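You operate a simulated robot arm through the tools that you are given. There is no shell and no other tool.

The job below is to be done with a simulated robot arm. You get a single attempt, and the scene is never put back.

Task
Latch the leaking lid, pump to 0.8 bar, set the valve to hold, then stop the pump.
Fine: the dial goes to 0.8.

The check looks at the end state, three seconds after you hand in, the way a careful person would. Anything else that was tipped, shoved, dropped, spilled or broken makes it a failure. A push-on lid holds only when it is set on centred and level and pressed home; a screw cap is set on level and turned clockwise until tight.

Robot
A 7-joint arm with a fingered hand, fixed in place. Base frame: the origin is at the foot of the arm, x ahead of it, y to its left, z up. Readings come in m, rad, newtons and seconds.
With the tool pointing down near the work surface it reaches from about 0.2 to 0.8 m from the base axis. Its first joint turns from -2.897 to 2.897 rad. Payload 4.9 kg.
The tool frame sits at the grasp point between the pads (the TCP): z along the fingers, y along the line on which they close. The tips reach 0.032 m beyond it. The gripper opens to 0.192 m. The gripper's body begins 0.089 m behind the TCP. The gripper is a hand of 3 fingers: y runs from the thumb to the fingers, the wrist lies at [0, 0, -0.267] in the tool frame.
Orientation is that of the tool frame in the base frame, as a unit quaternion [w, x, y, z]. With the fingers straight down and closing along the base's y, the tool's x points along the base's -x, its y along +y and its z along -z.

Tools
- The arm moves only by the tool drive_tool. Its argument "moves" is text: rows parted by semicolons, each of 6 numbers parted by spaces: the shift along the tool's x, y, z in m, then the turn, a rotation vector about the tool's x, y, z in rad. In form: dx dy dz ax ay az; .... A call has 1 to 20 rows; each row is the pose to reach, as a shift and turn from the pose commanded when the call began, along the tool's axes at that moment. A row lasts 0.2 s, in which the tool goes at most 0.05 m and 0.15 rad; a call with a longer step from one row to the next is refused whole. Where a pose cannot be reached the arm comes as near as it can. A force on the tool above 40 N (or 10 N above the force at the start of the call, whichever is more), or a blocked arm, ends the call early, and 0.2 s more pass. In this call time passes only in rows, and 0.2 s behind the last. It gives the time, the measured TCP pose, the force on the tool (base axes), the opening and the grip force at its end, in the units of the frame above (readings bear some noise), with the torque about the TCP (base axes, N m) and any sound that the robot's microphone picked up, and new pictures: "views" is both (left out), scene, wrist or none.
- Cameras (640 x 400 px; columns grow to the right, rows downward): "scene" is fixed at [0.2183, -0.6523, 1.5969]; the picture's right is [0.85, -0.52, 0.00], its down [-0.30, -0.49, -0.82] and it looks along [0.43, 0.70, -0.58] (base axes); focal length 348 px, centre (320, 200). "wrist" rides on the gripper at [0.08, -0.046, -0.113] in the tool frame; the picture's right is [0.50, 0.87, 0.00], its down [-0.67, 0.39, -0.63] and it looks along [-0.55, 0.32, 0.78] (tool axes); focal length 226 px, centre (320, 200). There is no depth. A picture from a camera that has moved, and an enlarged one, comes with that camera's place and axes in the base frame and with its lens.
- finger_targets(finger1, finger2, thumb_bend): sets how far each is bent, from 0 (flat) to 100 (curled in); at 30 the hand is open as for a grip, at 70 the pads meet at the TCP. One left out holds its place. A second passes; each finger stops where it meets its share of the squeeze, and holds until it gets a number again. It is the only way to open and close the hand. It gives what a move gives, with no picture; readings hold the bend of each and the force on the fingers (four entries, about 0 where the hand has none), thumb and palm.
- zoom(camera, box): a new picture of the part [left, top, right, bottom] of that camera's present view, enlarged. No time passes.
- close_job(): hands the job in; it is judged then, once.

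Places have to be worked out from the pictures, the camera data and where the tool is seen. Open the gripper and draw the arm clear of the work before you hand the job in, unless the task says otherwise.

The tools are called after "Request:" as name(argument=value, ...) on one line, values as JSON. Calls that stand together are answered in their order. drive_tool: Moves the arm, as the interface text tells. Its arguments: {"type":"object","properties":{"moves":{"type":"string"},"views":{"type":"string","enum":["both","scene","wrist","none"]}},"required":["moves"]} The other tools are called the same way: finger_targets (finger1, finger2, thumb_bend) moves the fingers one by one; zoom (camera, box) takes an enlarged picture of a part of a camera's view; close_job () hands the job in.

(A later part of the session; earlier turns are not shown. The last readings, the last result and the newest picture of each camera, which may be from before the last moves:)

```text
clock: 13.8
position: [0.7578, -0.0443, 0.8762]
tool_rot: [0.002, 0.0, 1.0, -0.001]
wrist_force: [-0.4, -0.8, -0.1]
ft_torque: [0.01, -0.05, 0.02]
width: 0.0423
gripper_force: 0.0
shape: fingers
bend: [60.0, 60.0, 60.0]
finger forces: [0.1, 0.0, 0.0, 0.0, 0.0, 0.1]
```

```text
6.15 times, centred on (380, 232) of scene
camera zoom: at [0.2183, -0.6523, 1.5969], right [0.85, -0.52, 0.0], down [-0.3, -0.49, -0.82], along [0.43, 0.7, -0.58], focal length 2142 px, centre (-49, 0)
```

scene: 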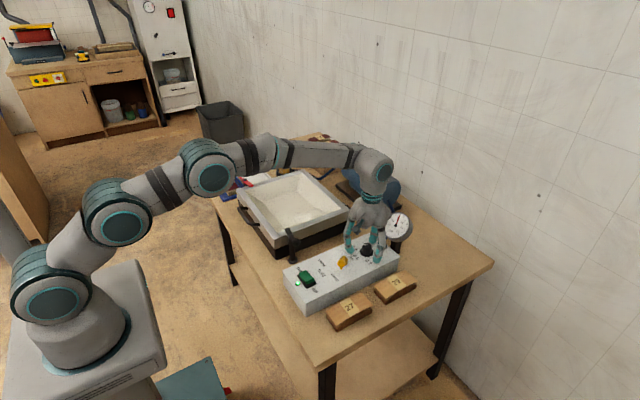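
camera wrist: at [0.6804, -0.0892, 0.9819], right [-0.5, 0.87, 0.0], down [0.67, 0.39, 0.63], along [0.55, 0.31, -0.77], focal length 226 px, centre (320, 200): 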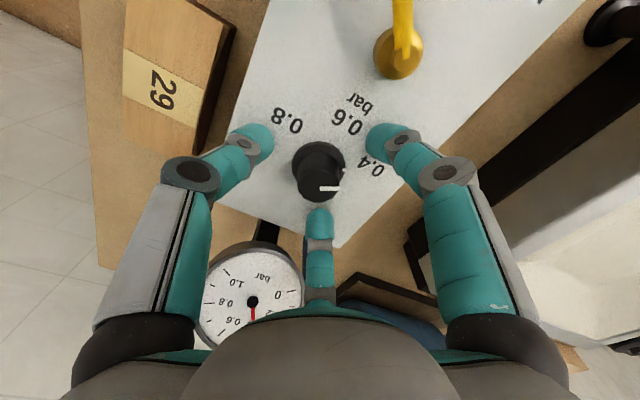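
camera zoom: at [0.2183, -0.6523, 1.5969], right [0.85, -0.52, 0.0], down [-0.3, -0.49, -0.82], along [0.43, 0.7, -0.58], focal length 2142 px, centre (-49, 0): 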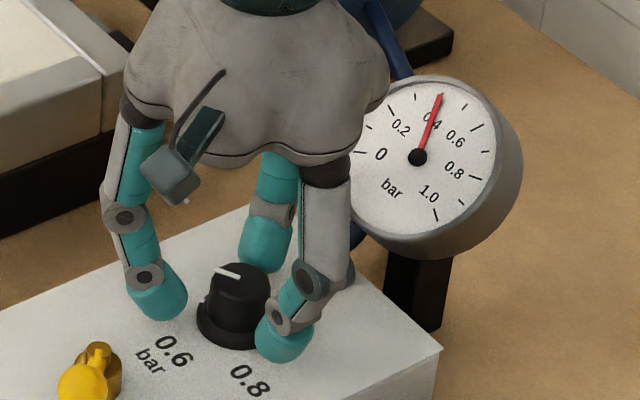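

The three fingers are spaced evenly around the knob. I'll close them further until each one makes contact.

Request:
finger_targets(finger1=65, finger2=65, thumb_bend=65)

Request:
zoom(camera="wrist", box=[240, 90, 400, 215])

Request:
zoom(camera="scene", box=[340, 200, 420, 265])

```text
clock: 14.8
position: [0.7591, -0.0446, 0.8749]
tool_rot: [0.002, 0.0, 1.0, 0.0]
wrist_force: [1.7, 0.6, -0.1]
ft_torque: [-0.02, -0.1, 0.04]
width: 0.0238
gripper_force: 1.9
shape: fingers
bend: [65.0, 63.0, 64.0]
finger forces: [0.1, 2.4, 0.0, 0.1, 1.4, 0.1]
```

```text
3.20 times, centred on (320, 152) of wrist
camera zoom: at [0.6775, -0.0904, 0.9898], right [-0.5, 0.87, 0.0], down [0.67, 0.39, 0.63], along [0.55, 0.31, -0.77], focal length 723 px, centre (320, 352)
```

zoom: 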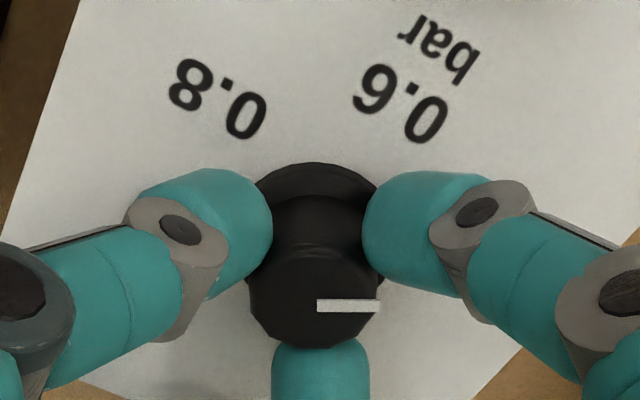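

```text
6.15 times, centred on (380, 232) of scene
camera zoom: at [0.2183, -0.6523, 1.5969], right [0.85, -0.52, 0.0], down [-0.3, -0.49, -0.82], along [0.43, 0.7, -0.58], focal length 2142 px, centre (-49, 0)
```

zoom: 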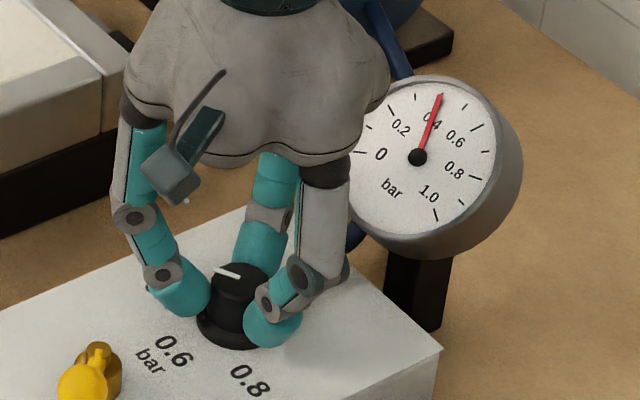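

Finger 2 touched first, and the +x reaction shows the knob sits about 2 mm further +x than the hand axis. I'll relax, shift 2 mm in +x, and close again.

Request:
finger_targets(finger1=61, finger2=60, thumb_bend=61)

Request:
drive_tool(moves="-0.002 0 0 0 0 0", views="none")

Request:
finger_targets(finger1=66, finger2=66, thumb_bend=66)

```text
clock: 15.8
position: [0.7589, -0.0452, 0.8763]
tool_rot: [0.002, 0.0, 1.0, -0.001]
wrist_force: [-0.9, 0.2, -0.7]
ft_torque: [-0.03, -0.03, 0.0]
width: 0.0373
gripper_force: 0.0
shape: fingers
bend: [61.0, 60.0, 61.0]
finger forces: [0.1, 0.0, 0.0, 0.0, 0.0, 0.0]
```

```text
clock: 16.2
position: [0.7619, -0.0447, 0.875]
tool_rot: [0.002, 0.0, 1.0, -0.001]
wrist_force: [0.7, 0.2, 0.1]
ft_torque: [-0.01, 0.0, 0.0]
width: 0.0374
gripper_force: 0.1
shape: fingers
bend: [61.0, 60.0, 61.0]
finger forces: [0.0, 0.1, 0.0, 0.0, 0.1, 0.0]
```

```text
clock: 17.2
position: [0.7602, -0.0461, 0.8746]
tool_rot: [0.001, -0.001, 1.0, -0.001]
wrist_force: [1.7, -0.4, 0.6]
ft_torque: [-0.04, -0.03, -0.02]
width: 0.0238
gripper_force: 3.9
shape: fingers
bend: [64.0, 64.0, 65.0]
finger forces: [1.6, 2.7, 0.0, 0.1, 3.3, 0.0]
```

All three fingers are now in even contact at bends 64/64/65. I'll firm the squeeze and try a small counter-clockwise turn toward 0.8 to see whether the knob follows.

Request:
finger_targets(finger1=68, finger2=68, thumb_bend=68)

Request:
drive_tool(moves="0 0 0 0 0 -0.1; 0 0 0 0 0 -0.2; 0 0 0 0 0 -0.3", views="both")

Request:
zoom(camera="wrist", box=[240, 90, 400, 215])

Request:
zoom(camera="scene", box=[340, 200, 420, 265])

```text
clock: 18.2
position: [0.7611, -0.0435, 0.8745]
tool_rot: [0.002, 0.0, 1.0, -0.001]
wrist_force: [0.7, -1.5, 1.6]
ft_torque: [-0.06, -0.05, -0.01]
width: 0.0228
gripper_force: 7.5
shape: fingers
bend: [65.0, 64.0, 65.0]
finger forces: [3.7, 4.9, 0.0, 0.1, 6.6, 0.0]
```

```text
clock: 19.0
position: [0.761, -0.0449, 0.8754]
tool_rot: [0.001, -0.15, 0.989, -0.002]
wrist_force: [1.4, -3.0, 1.6]
ft_torque: [-0.09, -0.05, 0.0]
width: 0.0228
gripper_force: 8.2
shape: fingers
bend: [65.0, 64.0, 65.0]
finger forces: [3.7, 4.8, 0.1, 0.1, 7.3, 0.1]
camera wrist: at [0.6968, -0.1122, 0.9902], right [-0.73, 0.68, 0.0], down [0.52, 0.57, 0.63], along [0.43, 0.46, -0.77], focal length 226 px, centre (320, 200)
```

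scene: 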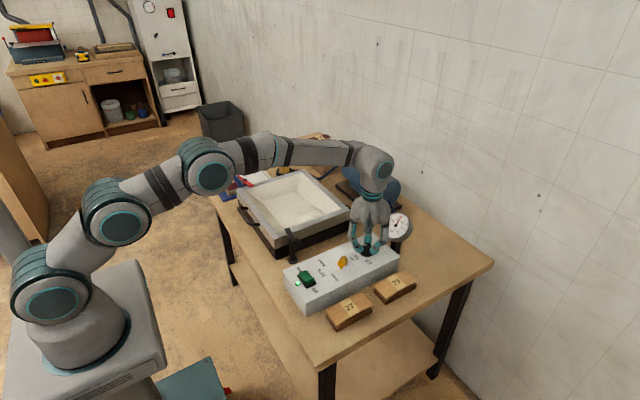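
wrist: 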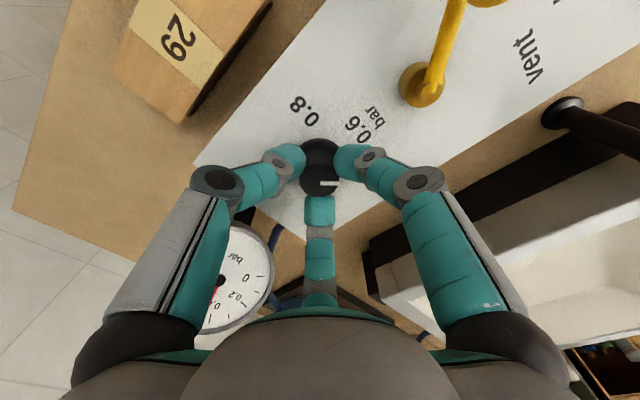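

```text
3.20 times, centred on (320, 152) of wrist
camera zoom: at [0.6968, -0.1122, 0.9902], right [-0.73, 0.68, 0.0], down [0.52, 0.57, 0.63], along [0.43, 0.46, -0.77], focal length 723 px, centre (320, 352)
```

zoom: 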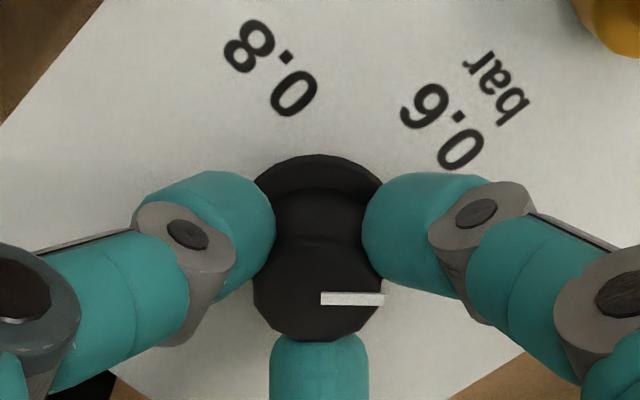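

```text
6.15 times, centred on (380, 232) of scene
camera zoom: at [0.2183, -0.6523, 1.5969], right [0.85, -0.52, 0.0], down [-0.3, -0.49, -0.82], along [0.43, 0.7, -0.58], focal length 2142 px, centre (-49, 0)
```

zoom: 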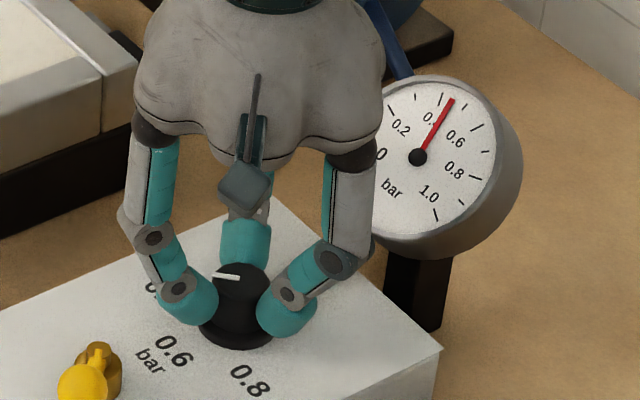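

The knob turns with the hand: the pointer stays fixed in the wrist view and the gauge is rising past 0.45. The pointer started at about 120° and 0.8 is at about 240°, so roughly 1.79 rad remains. The gauge body clears the fingers, so I'll continue turning.

Request:
drive_tool(moves="0 0 0 0 0 -0.15; 0 0 0 0 0 -0.3; 0 0 0 0 0 -0.45; 0 0 0 0 0 -0.6; 0 0 0 0 0 -0.75", views="both")

Request:
zoom(camera="wrist", box=[240, 90, 400, 215])

Request:
zoom(camera="scene", box=[340, 200, 420, 265])

```text
clock: 20.2
position: [0.7611, -0.0447, 0.8755]
tool_rot: [0.001, -0.502, 0.865, -0.001]
wrist_force: [3.3, -4.6, 1.1]
ft_torque: [-0.12, -0.11, -0.04]
width: 0.0229
gripper_force: 9.1
shape: fingers
bend: [65.0, 64.0, 65.0]
finger forces: [3.7, 4.0, 0.0, 0.0, 8.6, 0.1]
camera wrist: at [0.7597, -0.1365, 0.9904], right [-1.0, -0.01, 0.0], down [-0.01, 0.78, 0.63], along [0.0, 0.63, -0.78], focal length 226 px, centre (320, 200)
```

scene: 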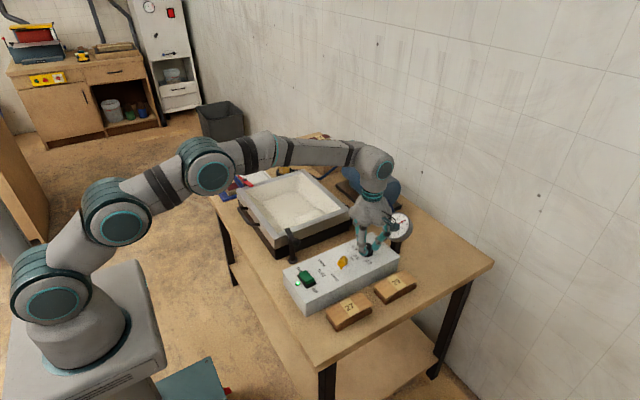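
wrist: 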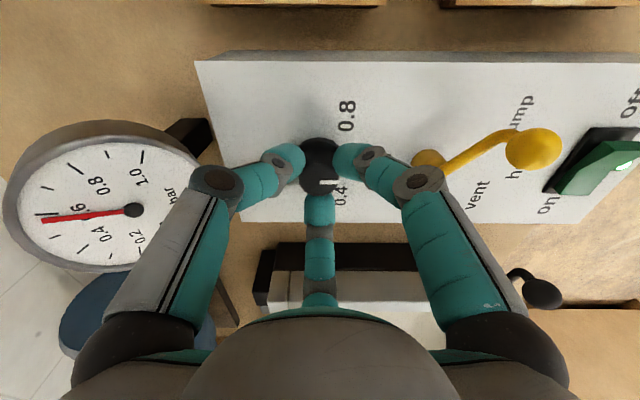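

```text
3.20 times, centred on (320, 152) of wrist
camera zoom: at [0.7597, -0.1365, 0.9904], right [-1.0, -0.01, 0.0], down [-0.01, 0.78, 0.63], along [0.0, 0.63, -0.78], focal length 723 px, centre (320, 352)
```

zoom: 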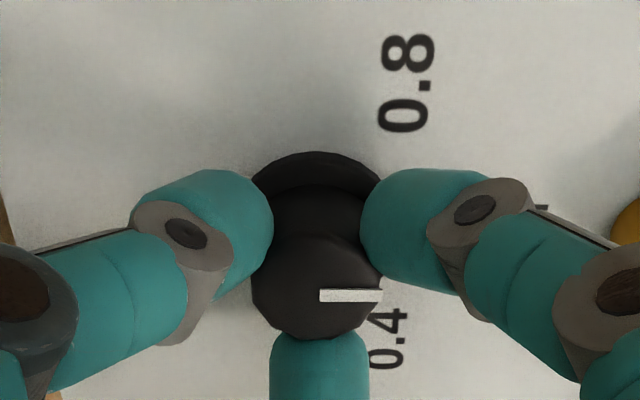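

```text
6.15 times, centred on (380, 232) of scene
camera zoom: at [0.2183, -0.6523, 1.5969], right [0.85, -0.52, 0.0], down [-0.3, -0.49, -0.82], along [0.43, 0.7, -0.58], focal length 2142 px, centre (-49, 0)
```

zoom: 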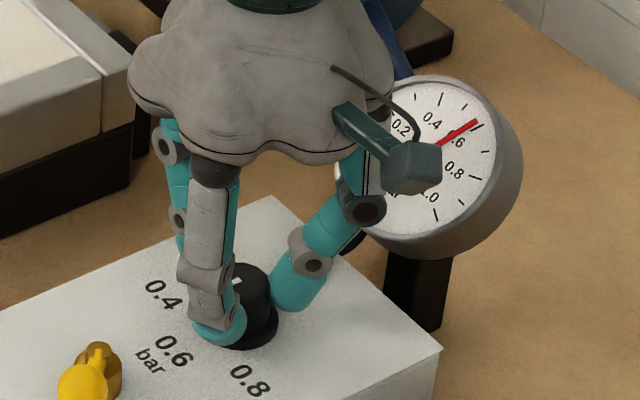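

The hand has turned 60° and the gauge reads about 0.6, as expected. I'll turn the remaining 60° to reach 0.8.

Request:
drive_tool(moves="0 0 0 0 0 -0.15; 0 0 0 0 0 -0.3; 0 0 0 0 0 -0.45; 0 0 0 0 0 -0.6; 0 0 0 0 0 -0.75; 0 0 0 0 0 -0.9; 0 0 0 0 0 -1.0", views="both")

Request:
zoom(camera="wrist", box=[240, 90, 400, 215])

Request:
zoom(camera="scene", box=[340, 200, 420, 265])

```text
clock: 21.1
position: [0.7601, -0.0389, 0.8655]
tool_rot: [-0.01, -0.678, 0.735, -0.01]
wrist_force: [5.5, -1.8, 7.3]
ft_torque: [-0.07, -0.23, 0.02]
width: 0.027
gripper_force: 11.3
shape: fingers
bend: [64.0, 66.0, 65.0]
finger forces: [7.0, 3.3, 0.0, 0.0, 12.1, 0.0]
out of reach, approached as far as the arm can: row 3, 4
stopped in row 4: the force on the tool passed its limit at 111 N (the readings are from after the stop); the commanded pose is now the measured one
camera wrist: at [0.7987, -0.1189, 0.9821], right [-0.9, -0.43, 0.01], down [-0.33, 0.72, 0.61], along [-0.27, 0.55, -0.79], focal length 226 px, centre (320, 200)
```

scene: 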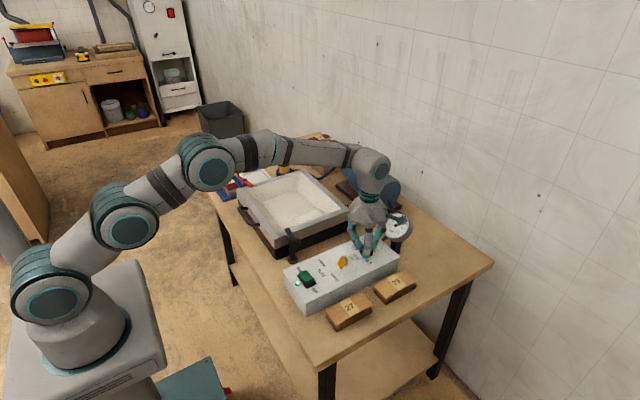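
wrist: 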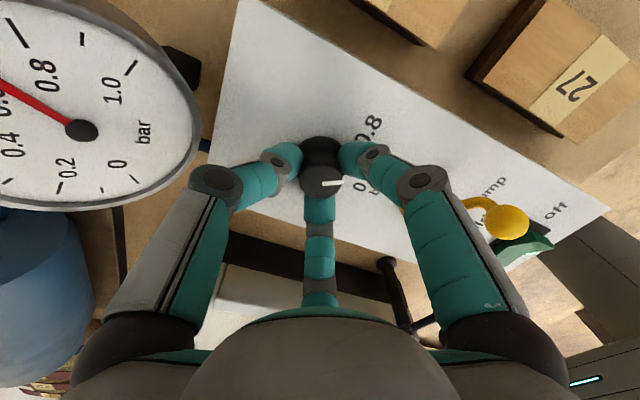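

```text
3.20 times, centred on (320, 152) of wrist
camera zoom: at [0.7987, -0.1189, 0.9821], right [-0.9, -0.43, 0.01], down [-0.33, 0.72, 0.61], along [-0.27, 0.55, -0.79], focal length 723 px, centre (320, 352)
```

zoom: 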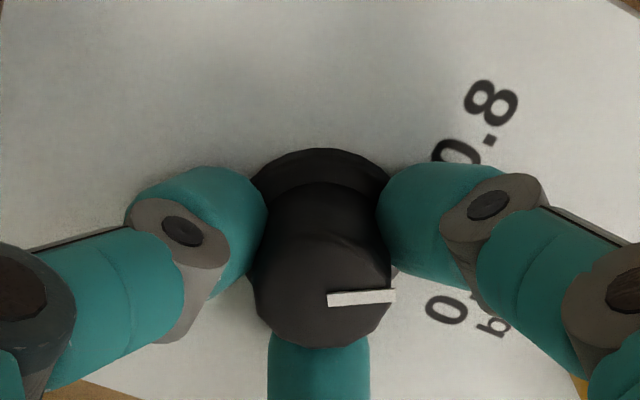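

```text
6.15 times, centred on (380, 232) of scene
camera zoom: at [0.2183, -0.6523, 1.5969], right [0.85, -0.52, 0.0], down [-0.3, -0.49, -0.82], along [0.43, 0.7, -0.58], focal length 2142 px, centre (-49, 0)
```

zoom: 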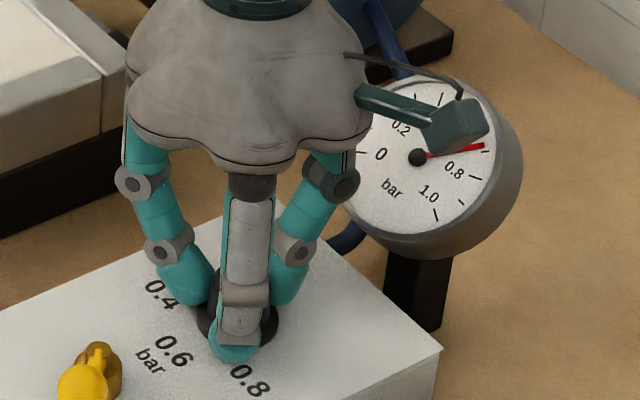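

The arm hit a joint limit at about 85° of turn and the hand dipped slightly, with the gauge now near 0.7. I'll loosen the grip, lift clear of the knob, and rotate back for a second stroke.

Request:
finger_targets(finger1=61, finger2=61, thumb_bend=61)

Request:
drive_tool(moves="0 0 -0.01 0 0 0; 0 0 -0.03 0 0 0; 0.003 -0.001 -0.05 0 0 0; 0.006 -0.0015 -0.06 0 -0.02 0.05", views="both")

Request:
zoom(camera="scene", box=[340, 200, 420, 265])

```text
clock: 22.1
position: [0.7592, -0.039, 0.8642]
tool_rot: [-0.011, -0.679, 0.734, -0.008]
wrist_force: [0.5, 0.2, 18.4]
ft_torque: [0.23, -0.19, -0.02]
width: 0.035
gripper_force: 9.3
shape: fingers
bend: [61.0, 62.0, 62.0]
finger forces: [0.5, 9.1, 0.0, 0.0, 8.5, 0.0]
```

```text
clock: 23.1
position: [0.7599, -0.0443, 0.922]
tool_rot: [-0.004, -0.66, 0.751, 0.0]
wrist_force: [0.8, -0.3, -0.6]
ft_torque: [-0.02, 0.0, -0.02]
width: 0.0376
gripper_force: 0.0
shape: fingers
bend: [61.0, 61.0, 61.0]
finger forces: [0.0, 0.0, 0.1, 0.1, 0.0, 0.0]
camera wrist: at [0.7945, -0.1275, 1.0373], right [-0.92, -0.39, 0.01], down [-0.29, 0.72, 0.63], along [-0.25, 0.58, -0.78], focal length 226 px, centre (320, 200)
```

scene: 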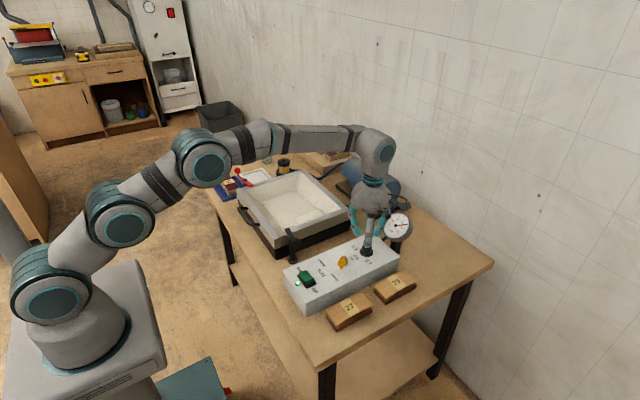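
wrist: 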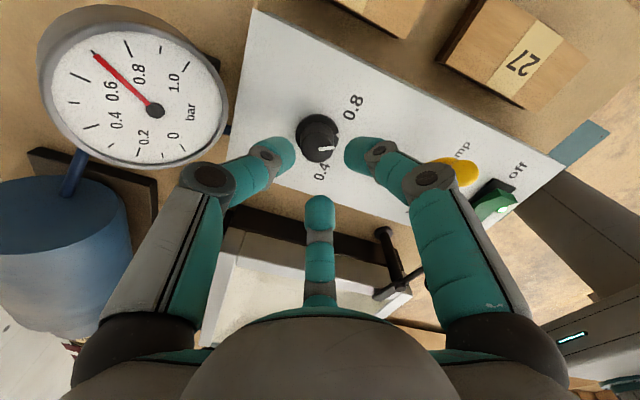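

```text
6.15 times, centred on (380, 232) of scene
camera zoom: at [0.2183, -0.6523, 1.5969], right [0.85, -0.52, 0.0], down [-0.3, -0.49, -0.82], along [0.43, 0.7, -0.58], focal length 2142 px, centre (-49, 0)
```

zoom: 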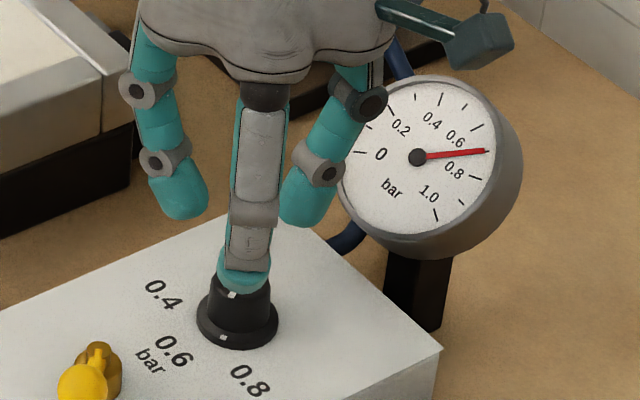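

The gauge holds at about 0.7, the knob stayed where I left it, and the hand is clear. I'll rotate the hand back clockwise above the knob.

Request:
drive_tool(moves="0 0 0 0 0 0.15; 0 0 0 0 0 0.3; 0 0 0 0 0 0.45; 0 0 0 0 0 0.6; 0 0 0 0 0 0.75; 0 0 0 0 0 0.9; 0 0 0 0 0 1.05; 0 0 0 0 0 1.2; 0 0 0 0 0 1.35; 0 0 0 0 0 1.44", views="both")

Request:
zoom(camera="wrist", box=[240, 70, 400, 195])

Request:
zoom(camera="scene", box=[340, 200, 420, 265])

```text
clock: 25.3
position: [0.7596, -0.043, 0.9218]
tool_rot: [-0.003, 0.001, 1.0, -0.003]
wrist_force: [0.0, 0.5, 0.9]
ft_torque: [0.04, 0.03, 0.0]
width: 0.0378
gripper_force: 0.1
shape: fingers
bend: [61.0, 61.0, 61.0]
finger forces: [0.0, 0.0, 0.1, 0.0, 0.1, 0.0]
camera wrist: at [0.6796, -0.0886, 1.0382], right [-0.5, 0.87, 0.0], down [0.67, 0.39, 0.63], along [0.54, 0.31, -0.78], focal length 226 px, centre (320, 200)
```

scene: 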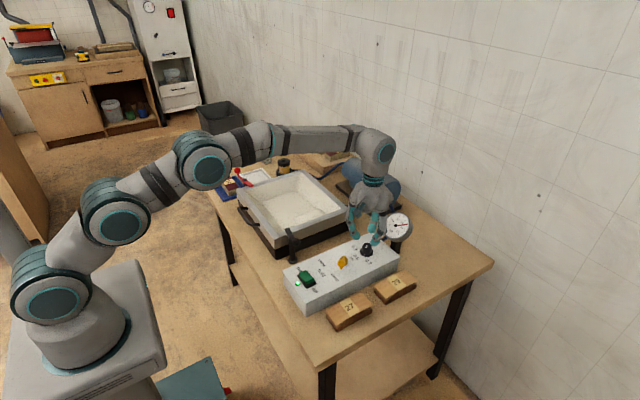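
wrist: 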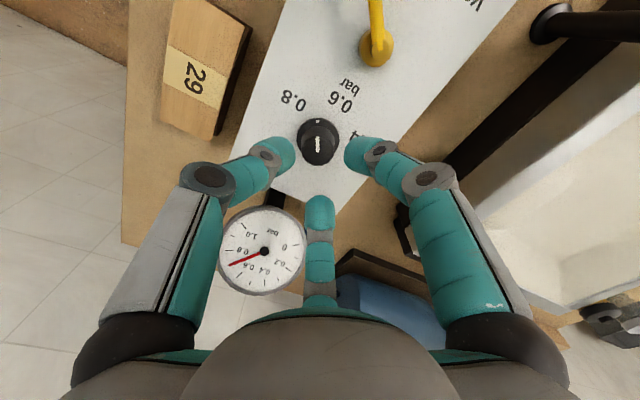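

```text
3.20 times, centred on (320, 132) of wrist
camera zoom: at [0.6796, -0.0886, 1.0382], right [-0.5, 0.87, 0.0], down [0.67, 0.39, 0.63], along [0.54, 0.31, -0.78], focal length 723 px, centre (320, 416)
```

zoom: 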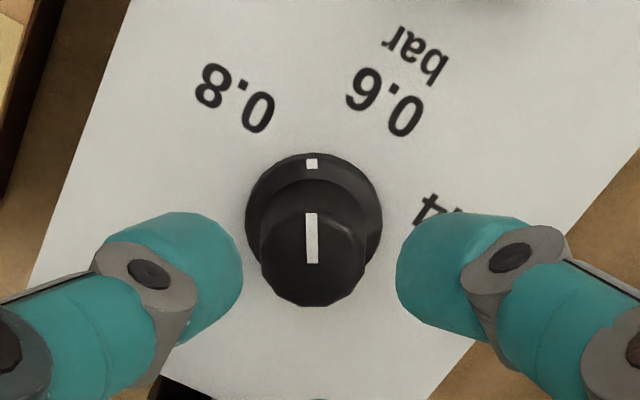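

```text
6.15 times, centred on (380, 232) of scene
camera zoom: at [0.2183, -0.6523, 1.5969], right [0.85, -0.52, 0.0], down [-0.3, -0.49, -0.82], along [0.43, 0.7, -0.58], focal length 2142 px, centre (-49, 0)
```

zoom: 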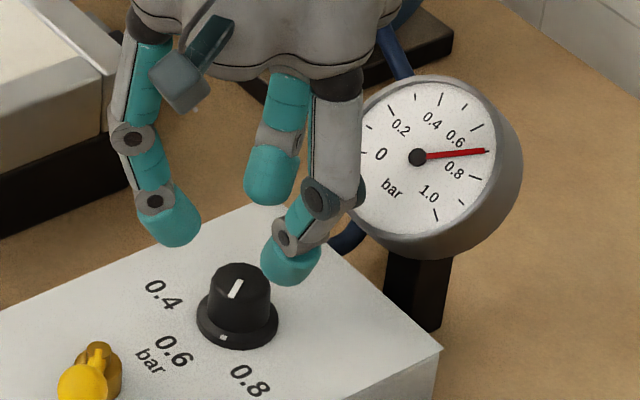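

The pointer now sits at 210°, matching 0.7 on the gauge, so 30° more counter-clockwise is needed for 0.8. I'll open slightly, descend onto the knob again, and regrip.

Request:
finger_targets(finger1=57, finger2=57, thumb_bend=57)

Request:
drive_tool(moves="-0.0012 -0.0018 0.015 -0.006 -0.006 0; -0.0012 -0.0018 0.032 -0.006 -0.006 0; -0.0012 -0.0018 0.046 -0.006 -0.006 0", views="none")

Request:
finger_targets(finger1=66, finger2=66, thumb_bend=66)

Request:
zoom(camera="scene", box=[340, 200, 420, 265])

```text
clock: 26.3
position: [0.76, -0.0431, 0.9236]
tool_rot: [-0.003, -0.003, 1.0, -0.003]
wrist_force: [0.3, 0.5, 0.2]
ft_torque: [-0.03, 0.02, -0.02]
width: 0.0581
gripper_force: 0.1
shape: fingers
bend: [56.0, 56.0, 56.0]
finger forces: [0.0, 0.1, 0.0, 0.0, 0.0, 0.0]
```

```text
clock: 27.1
position: [0.761, -0.045, 0.8766]
tool_rot: [0.001, -0.002, 1.0, -0.001]
wrist_force: [-0.6, 0.1, 1.1]
ft_torque: [0.02, -0.02, -0.01]
width: 0.0581
gripper_force: 0.1
shape: fingers
bend: [56.0, 56.0, 56.0]
finger forces: [0.0, 0.0, 0.1, 0.1, 0.0, 0.0]
```

```text
clock: 28.1
position: [0.7607, -0.0452, 0.8759]
tool_rot: [-0.001, -0.002, 1.0, 0.0]
wrist_force: [1.2, -1.3, -0.6]
ft_torque: [0.02, -0.06, 0.01]
width: 0.0231
gripper_force: 3.0
shape: fingers
bend: [65.0, 63.0, 65.0]
finger forces: [1.4, 3.0, 0.0, 0.0, 2.5, 0.1]
```

```text
6.15 times, centred on (380, 232) of scene
camera zoom: at [0.2183, -0.6523, 1.5969], right [0.85, -0.52, 0.0], down [-0.3, -0.49, -0.82], along [0.43, 0.7, -0.58], focal length 2142 px, centre (-49, 0)
```

zoom: 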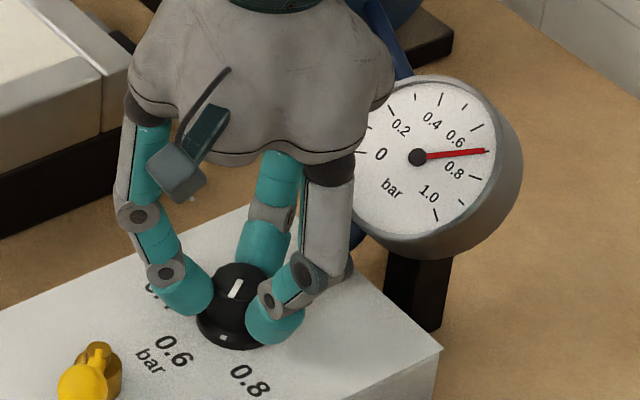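

The grip is good. I'll firm the squeeze and turn 30° (0.524 rad) counter-clockwise to 0.8.

Request:
finger_targets(finger1=68, finger2=68, thumb_bend=68)

Request:
drive_tool(moves="0 0 0 0 0 -0.13; 0 0 0 0 0 -0.26; 0 0 0 0 0 -0.39; 0 0 0 0 0 -0.524", views="both")

Request:
zoom(camera="wrist", box=[240, 90, 400, 215])

Request:
zoom(camera="scene", box=[340, 200, 420, 265])

```text
clock: 29.1
position: [0.7597, -0.0458, 0.8767]
tool_rot: [0.0, -0.002, 1.0, 0.0]
wrist_force: [1.9, -1.0, -1.5]
ft_torque: [-0.05, -0.01, 0.0]
width: 0.0221
gripper_force: 7.3
shape: fingers
bend: [65.0, 64.0, 65.0]
finger forces: [3.5, 5.1, 0.0, 0.0, 5.7, 0.1]
```

```text
clock: 30.1
position: [0.761, -0.0457, 0.8775]
tool_rot: [-0.001, -0.261, 0.965, -0.001]
wrist_force: [2.1, -3.9, -2.4]
ft_torque: [-0.12, -0.07, -0.02]
width: 0.0222
gripper_force: 7.4
shape: fingers
bend: [65.0, 64.0, 65.0]
finger forces: [3.2, 4.5, 0.0, 0.0, 7.4, 0.0]
camera wrist: at [0.7137, -0.1253, 0.9913], right [-0.87, 0.5, 0.0], down [0.38, 0.67, 0.63], along [0.31, 0.55, -0.78], focal length 226 px, centre (320, 200)
```

scene: 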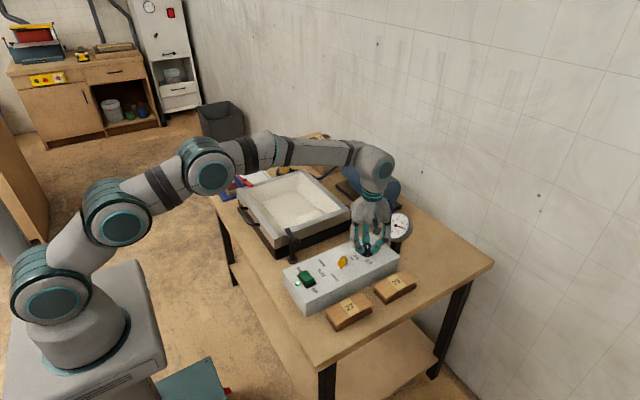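
wrist: 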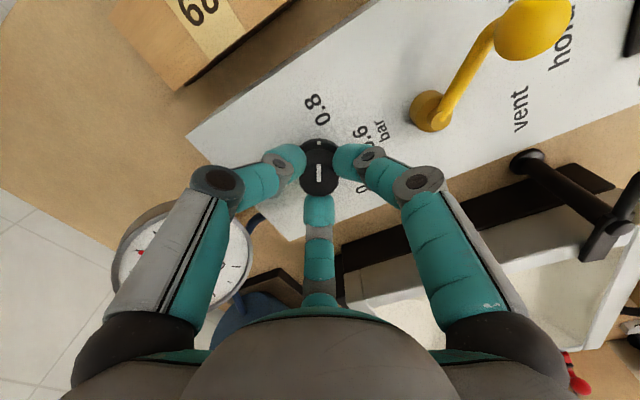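

```text
3.20 times, centred on (320, 152) of wrist
camera zoom: at [0.7137, -0.1253, 0.9913], right [-0.87, 0.5, 0.0], down [0.38, 0.67, 0.63], along [0.31, 0.55, -0.78], focal length 723 px, centre (320, 352)
```

zoom: 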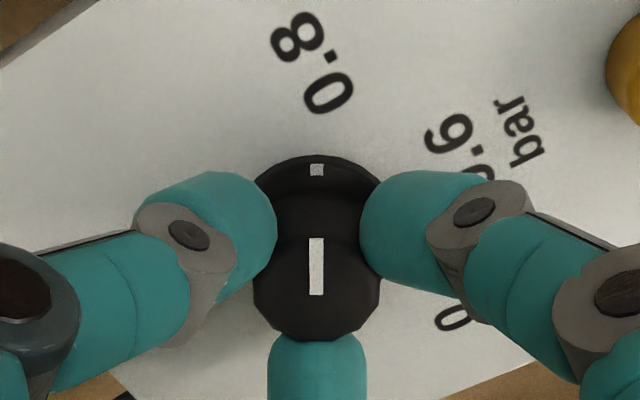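

```text
6.15 times, centred on (380, 232) of scene
camera zoom: at [0.2183, -0.6523, 1.5969], right [0.85, -0.52, 0.0], down [-0.3, -0.49, -0.82], along [0.43, 0.7, -0.58], focal length 2142 px, centre (-49, 0)
```

zoom: 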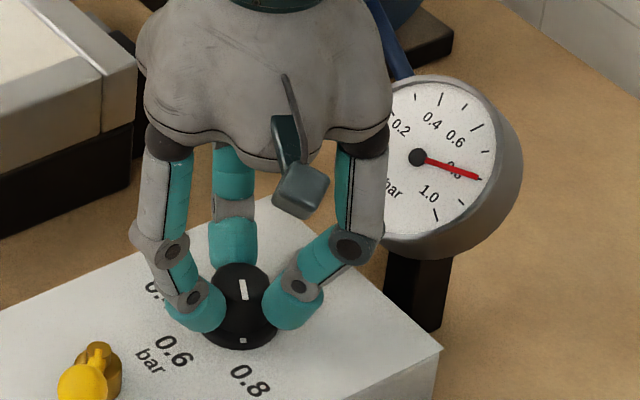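

The gauge needle is at 0.8 and the pointer lines up with the 0.8 label. I'll release the knob and lift straight up.

Request:
finger_targets(finger1=58, finger2=58, thumb_bend=58)

Request:
drive_tool(moves="0 0 -0.015 0 0 0; 0 0 -0.04 0 0 0; 0 0 -0.07 0 0 0; 0 0 -0.10 0 0 0.13; 0 0 -0.12 0 0 0.26; 0 0 -0.12 0 0 0.4; 0 0 -0.12 0 0 0.53", views="both")

Request:
zoom(camera="wrist", box=[180, 0, 480, 240])

Request:
zoom(camera="scene", box=[340, 200, 420, 265])

Request:
zoom(camera="scene", box=[280, 240, 380, 320])

```text
clock: 31.1
position: [0.7608, -0.0443, 0.8767]
tool_rot: [0.001, -0.261, 0.965, -0.001]
wrist_force: [0.2, 0.9, 0.0]
ft_torque: [0.0, 0.0, -0.03]
width: 0.0538
gripper_force: 0.0
shape: fingers
bend: [57.0, 57.0, 57.0]
finger forces: [0.1, 0.1, 0.0, 0.0, 0.0, 0.1]
```

```text
clock: 32.7
position: [0.7611, -0.0446, 0.9979]
tool_rot: [0.0, 0.002, 1.0, 0.0]
wrist_force: [-0.9, 1.0, -0.5]
ft_torque: [0.01, 0.0, -0.02]
width: 0.0538
gripper_force: 0.1
shape: fingers
bend: [57.0, 57.0, 57.0]
finger forces: [0.1, 0.1, 0.1, 0.1, 0.0, 0.0]
camera wrist: at [0.6794, -0.0908, 1.1114], right [-0.5, 0.87, 0.0], down [0.67, 0.38, 0.63], along [0.55, 0.31, -0.78], focal length 226 px, centre (320, 200)
```

scene: 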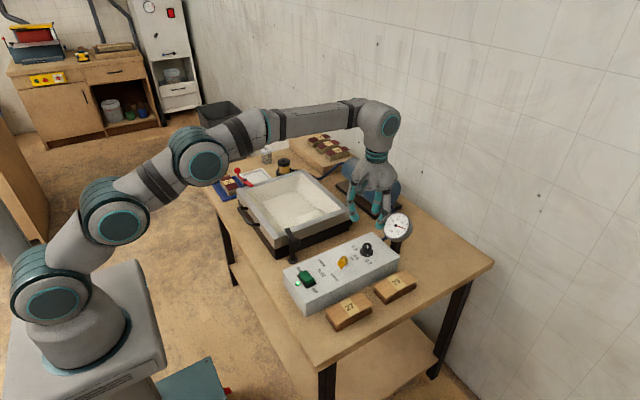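
wrist: 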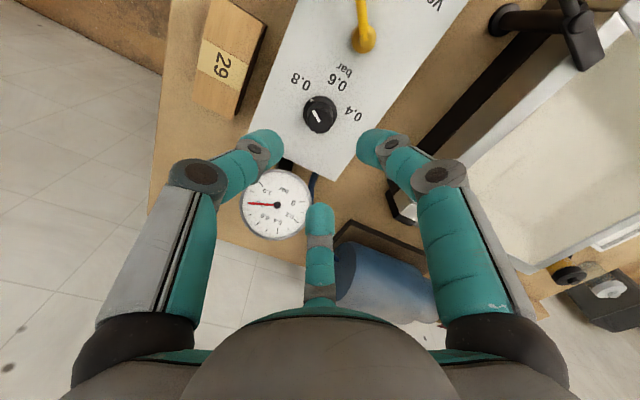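

```text
1.67 times, centred on (330, 120) of wrist
camera zoom: at [0.6794, -0.0908, 1.1114], right [-0.5, 0.87, 0.0], down [0.67, 0.38, 0.63], along [0.55, 0.31, -0.78], focal length 377 px, centre (303, 333)
```

zoom: 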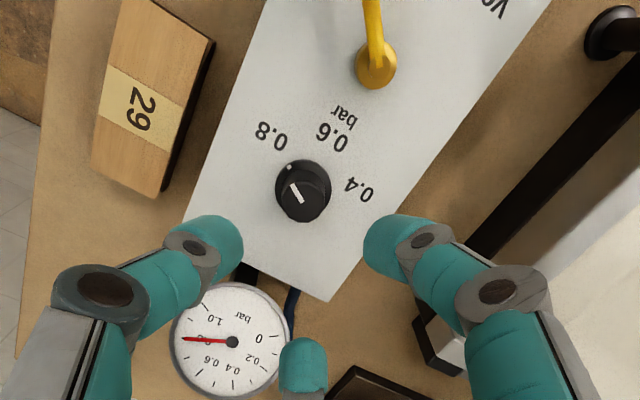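

```text
6.15 times, centred on (380, 232) of scene
camera zoom: at [0.2183, -0.6523, 1.5969], right [0.85, -0.52, 0.0], down [-0.3, -0.49, -0.82], along [0.43, 0.7, -0.58], focal length 2142 px, centre (-49, 0)
```

zoom: 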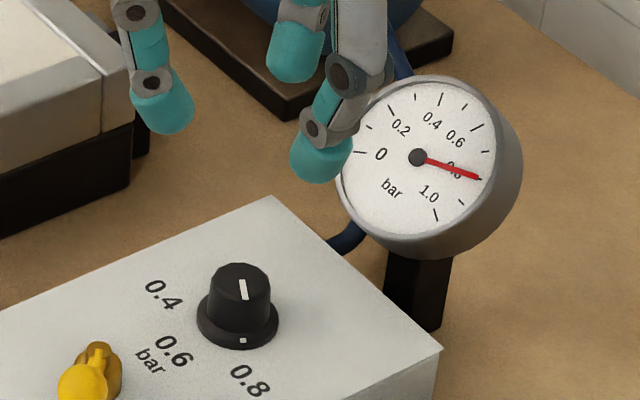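

```text
5.00 times, centred on (330, 280) of scene
camera zoom: at [0.2183, -0.6523, 1.5969], right [0.85, -0.52, 0.0], down [-0.3, -0.49, -0.82], along [0.43, 0.7, -0.58], focal length 1740 px, centre (270, -200)
```

zoom: 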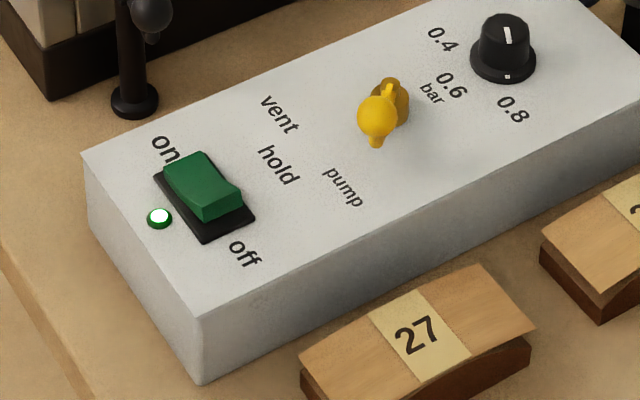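

The dial is set, the gauge needle rests on the 0.8 tick, and the hand is clear of the knob. Next is the valve: I'll pinch the fingers and move above the lever to measure the hub and ball.

Request:
drive_tool(moves="0.04 -0.015 0 0 0 0; 0.08 -0.03 0 0 0 0; 0.121 -0.045 0.0 0 0 0", views="both")

Request:
zoom(camera="wrist", box=[220, 20, 420, 180])

Request:
zoom(camera="scene", box=[320, 240, 380, 290])

```text
clock: 33.5
position: [0.6382, -0.089, 0.9954]
tool_rot: [0.001, 0.002, 1.0, 0.0]
wrist_force: [-1.5, -0.8, -0.7]
ft_torque: [-0.01, -0.01, 0.0]
width: 0.0542
gripper_force: 0.1
shape: fingers
bend: [57.0, 57.0, 57.0]
finger forces: [0.0, 0.0, 0.1, 0.0, 0.1, 0.1]
camera wrist: at [0.5575, -0.135, 1.1108], right [-0.5, 0.87, 0.0], down [0.67, 0.39, 0.63], along [0.55, 0.31, -0.78], focal length 226 px, centre (320, 200)
```

scene: 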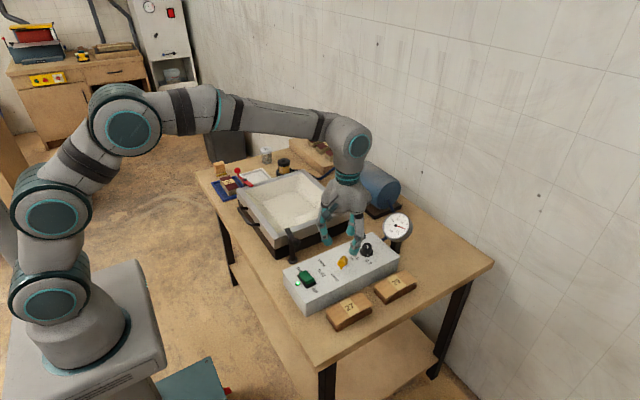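
wrist: 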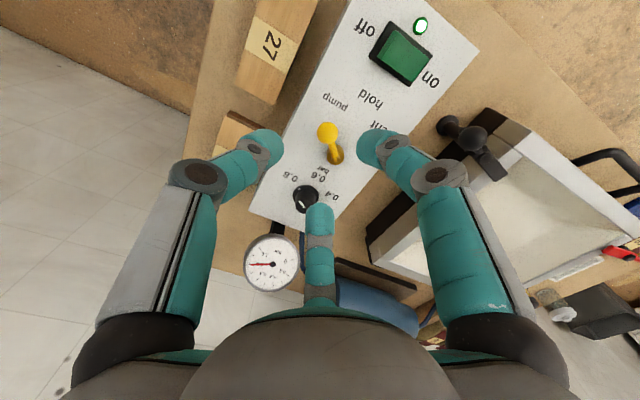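

```text
2.50 times, centred on (320, 100) of wrist
camera zoom: at [0.5575, -0.135, 1.1108], right [-0.5, 0.87, 0.0], down [0.67, 0.39, 0.63], along [0.55, 0.31, -0.78], focal length 565 px, centre (320, 450)
```

zoom: 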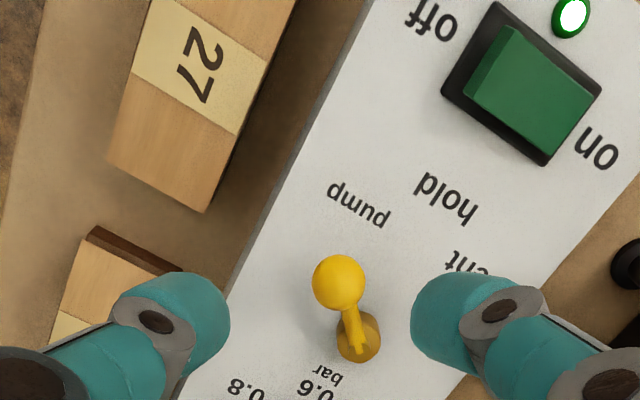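

```text
8.00 times, centred on (350, 265) of scene
camera zoom: at [0.2183, -0.6523, 1.5969], right [0.85, -0.52, 0.0], down [-0.3, -0.49, -0.82], along [0.43, 0.7, -0.58], focal length 2785 px, centre (80, -320)
```

zoom: 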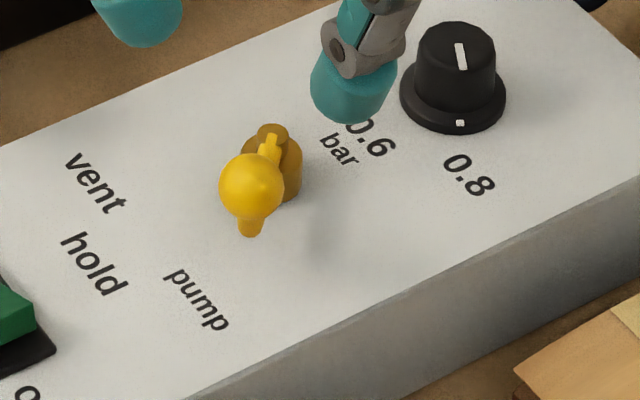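

I place the lever hub at (0.675, -0.045) and the ball at (0.643, -0.077, 0.870), so the lever points at 225° ("pump"). "Hold" is straight toward the base at 180°. I'll pinch the fingers and descend on the -y side of the ball to push it toward +y.

Request:
finger_targets(finger1=70, finger2=70, thumb_bend=70)

Request:
drive_tool(moves="-0.005 -0.032 0.0 0 0 0; -0.005 -0.032 0.03 0 0 0; -0.005 -0.032 0.06 0 0 0; -0.005 -0.032 0.085 0 0 0; -0.005 -0.032 0.1 0 0 0", views="both")

Request:
zoom(camera="wrist", box=[220, 60, 420, 220])

Request:
zoom(camera="scene", box=[310, 225, 400, 295])

```text
clock: 34.5
position: [0.6391, -0.0907, 0.9974]
tool_rot: [0.0, 0.002, 1.0, 0.0]
wrist_force: [-0.4, -0.1, -0.4]
ft_torque: [0.0, -0.01, 0.0]
width: 0.0035
gripper_force: 0.1
shape: fingers
bend: [69.0, 69.0, 70.0]
finger forces: [0.0, 0.0, 0.0, 0.0, 0.0, 0.1]
```

```text
clock: 35.7
position: [0.6442, -0.1214, 0.8979]
tool_rot: [0.002, 0.001, 1.0, 0.0]
wrist_force: [0.6, 0.7, -0.1]
ft_torque: [0.03, 0.0, 0.0]
width: 0.0035
gripper_force: 0.1
shape: fingers
bend: [70.0, 69.0, 70.0]
finger forces: [0.0, 0.0, 0.0, 0.1, 0.1, 0.0]
camera wrist: at [0.5639, -0.1673, 1.0114], right [-0.5, 0.87, 0.0], down [0.67, 0.39, 0.63], along [0.55, 0.31, -0.77], focal length 226 px, centre (320, 200)
```

scene: 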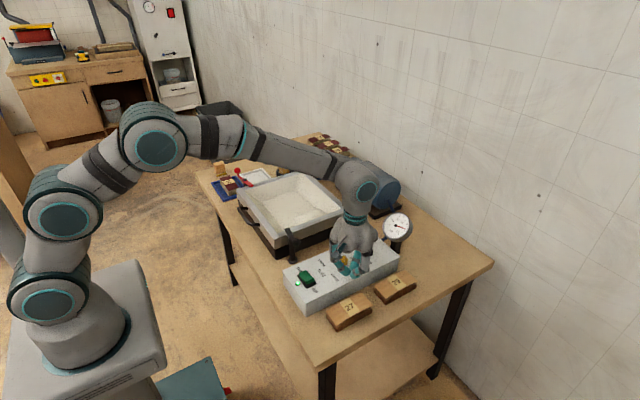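
wrist: 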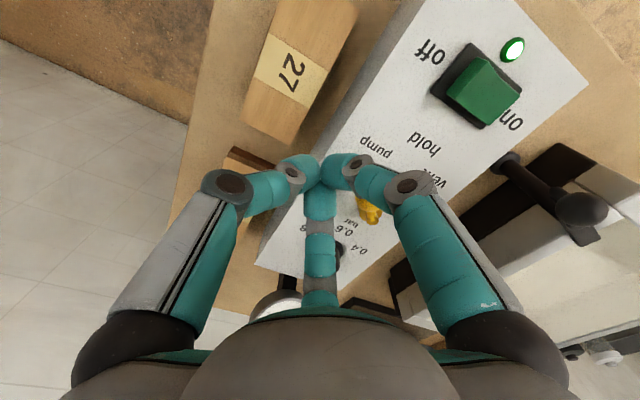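

```text
2.50 times, centred on (320, 140) of wrist
camera zoom: at [0.5639, -0.1673, 1.0114], right [-0.5, 0.87, 0.0], down [0.67, 0.39, 0.63], along [0.55, 0.31, -0.77], focal length 565 px, centre (320, 350)
```

zoom: 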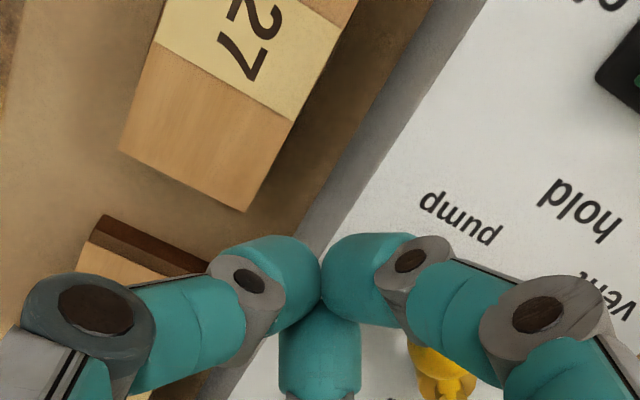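

```text
5.71 times, centred on (355, 260) of scene
camera zoom: at [0.2183, -0.6523, 1.5969], right [0.85, -0.52, 0.0], down [-0.3, -0.49, -0.82], along [0.43, 0.7, -0.58], focal length 1989 px, centre (120, -143)
```

zoom: 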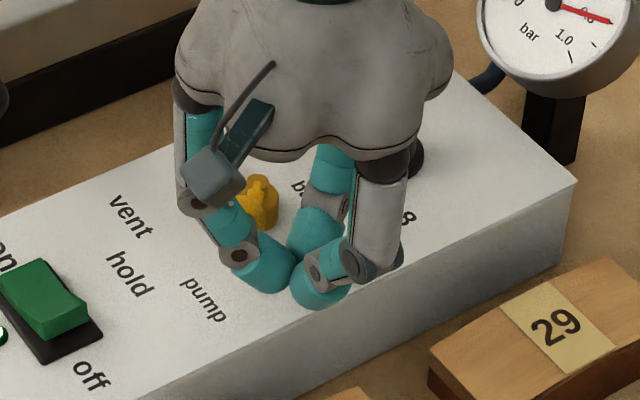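

The ball is in the gap between the two fingers. I'll lower 3 mm and start pushing it along its arc, stopping short of hold to check.

Request:
drive_tool(moves="0.001 0.004 0.0035 0 0 0; 0.0021 0.0165 0.0035 0 0 0; 0.0068 0.0221 0.0035 0 0 0; 0.0106 0.0283 0.0035 0 0 0; 0.0134 0.035 0.0035 0 0 0", views="both")

Request:
zoom(camera="wrist", box=[220, 60, 420, 220])

Request:
zoom(camera="scene", box=[310, 225, 400, 295])

```text
clock: 36.9
position: [0.6309, -0.0874, 0.8935]
tool_rot: [0.0, 0.002, 1.0, 0.0]
wrist_force: [-1.3, -0.8, 0.3]
ft_torque: [-0.04, 0.0, 0.04]
width: 0.0034
gripper_force: 0.7
shape: fingers
bend: [69.0, 70.0, 70.0]
finger forces: [1.4, 0.0, 0.0, 0.0, 0.0, 0.0]
camera wrist: at [0.5502, -0.1323, 1.0075], right [-0.5, 0.87, 0.0], down [0.67, 0.39, 0.63], along [0.55, 0.31, -0.78], focal length 226 px, centre (320, 200)
```

scene: 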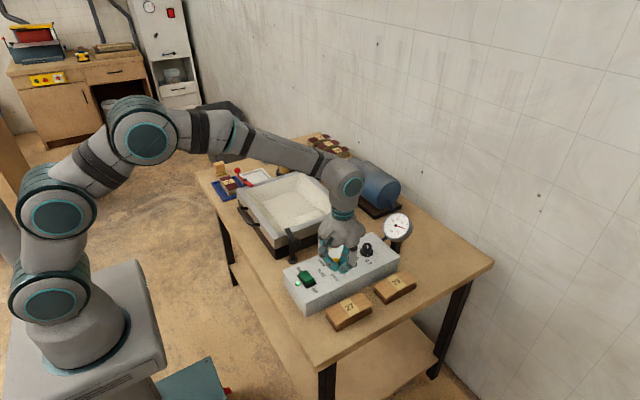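
wrist: 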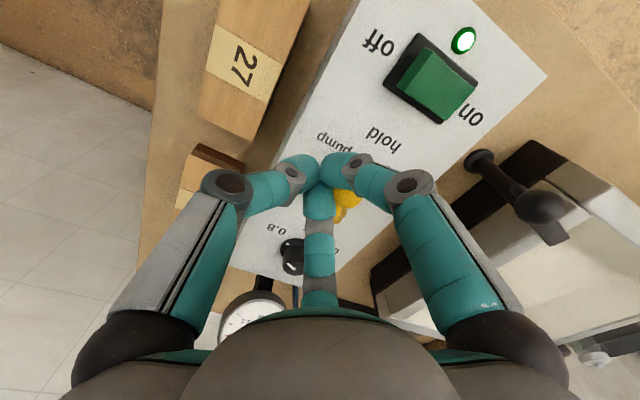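

```text
2.50 times, centred on (320, 140) of wrist
camera zoom: at [0.5502, -0.1323, 1.0075], right [-0.5, 0.87, 0.0], down [0.67, 0.39, 0.63], along [0.55, 0.31, -0.78], focal length 565 px, centre (320, 350)
```

zoom: 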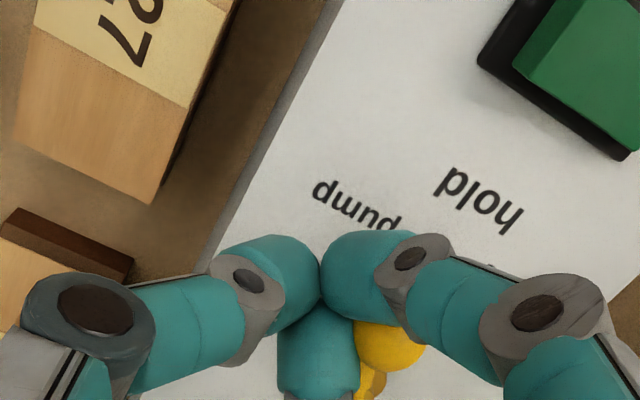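

```text
5.71 times, centred on (355, 260) of scene
camera zoom: at [0.2183, -0.6523, 1.5969], right [0.85, -0.52, 0.0], down [-0.3, -0.49, -0.82], along [0.43, 0.7, -0.58], focal length 1989 px, centre (120, -143)
```

zoom: 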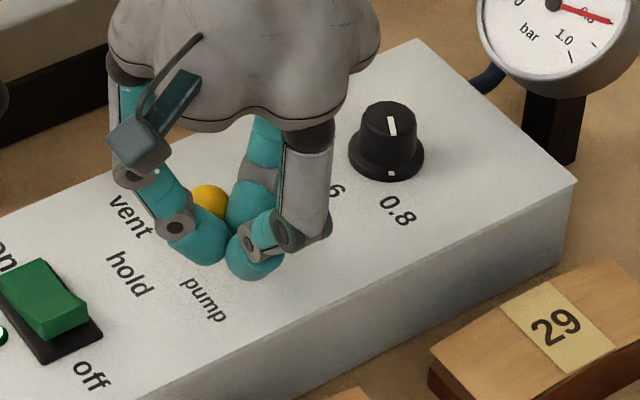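

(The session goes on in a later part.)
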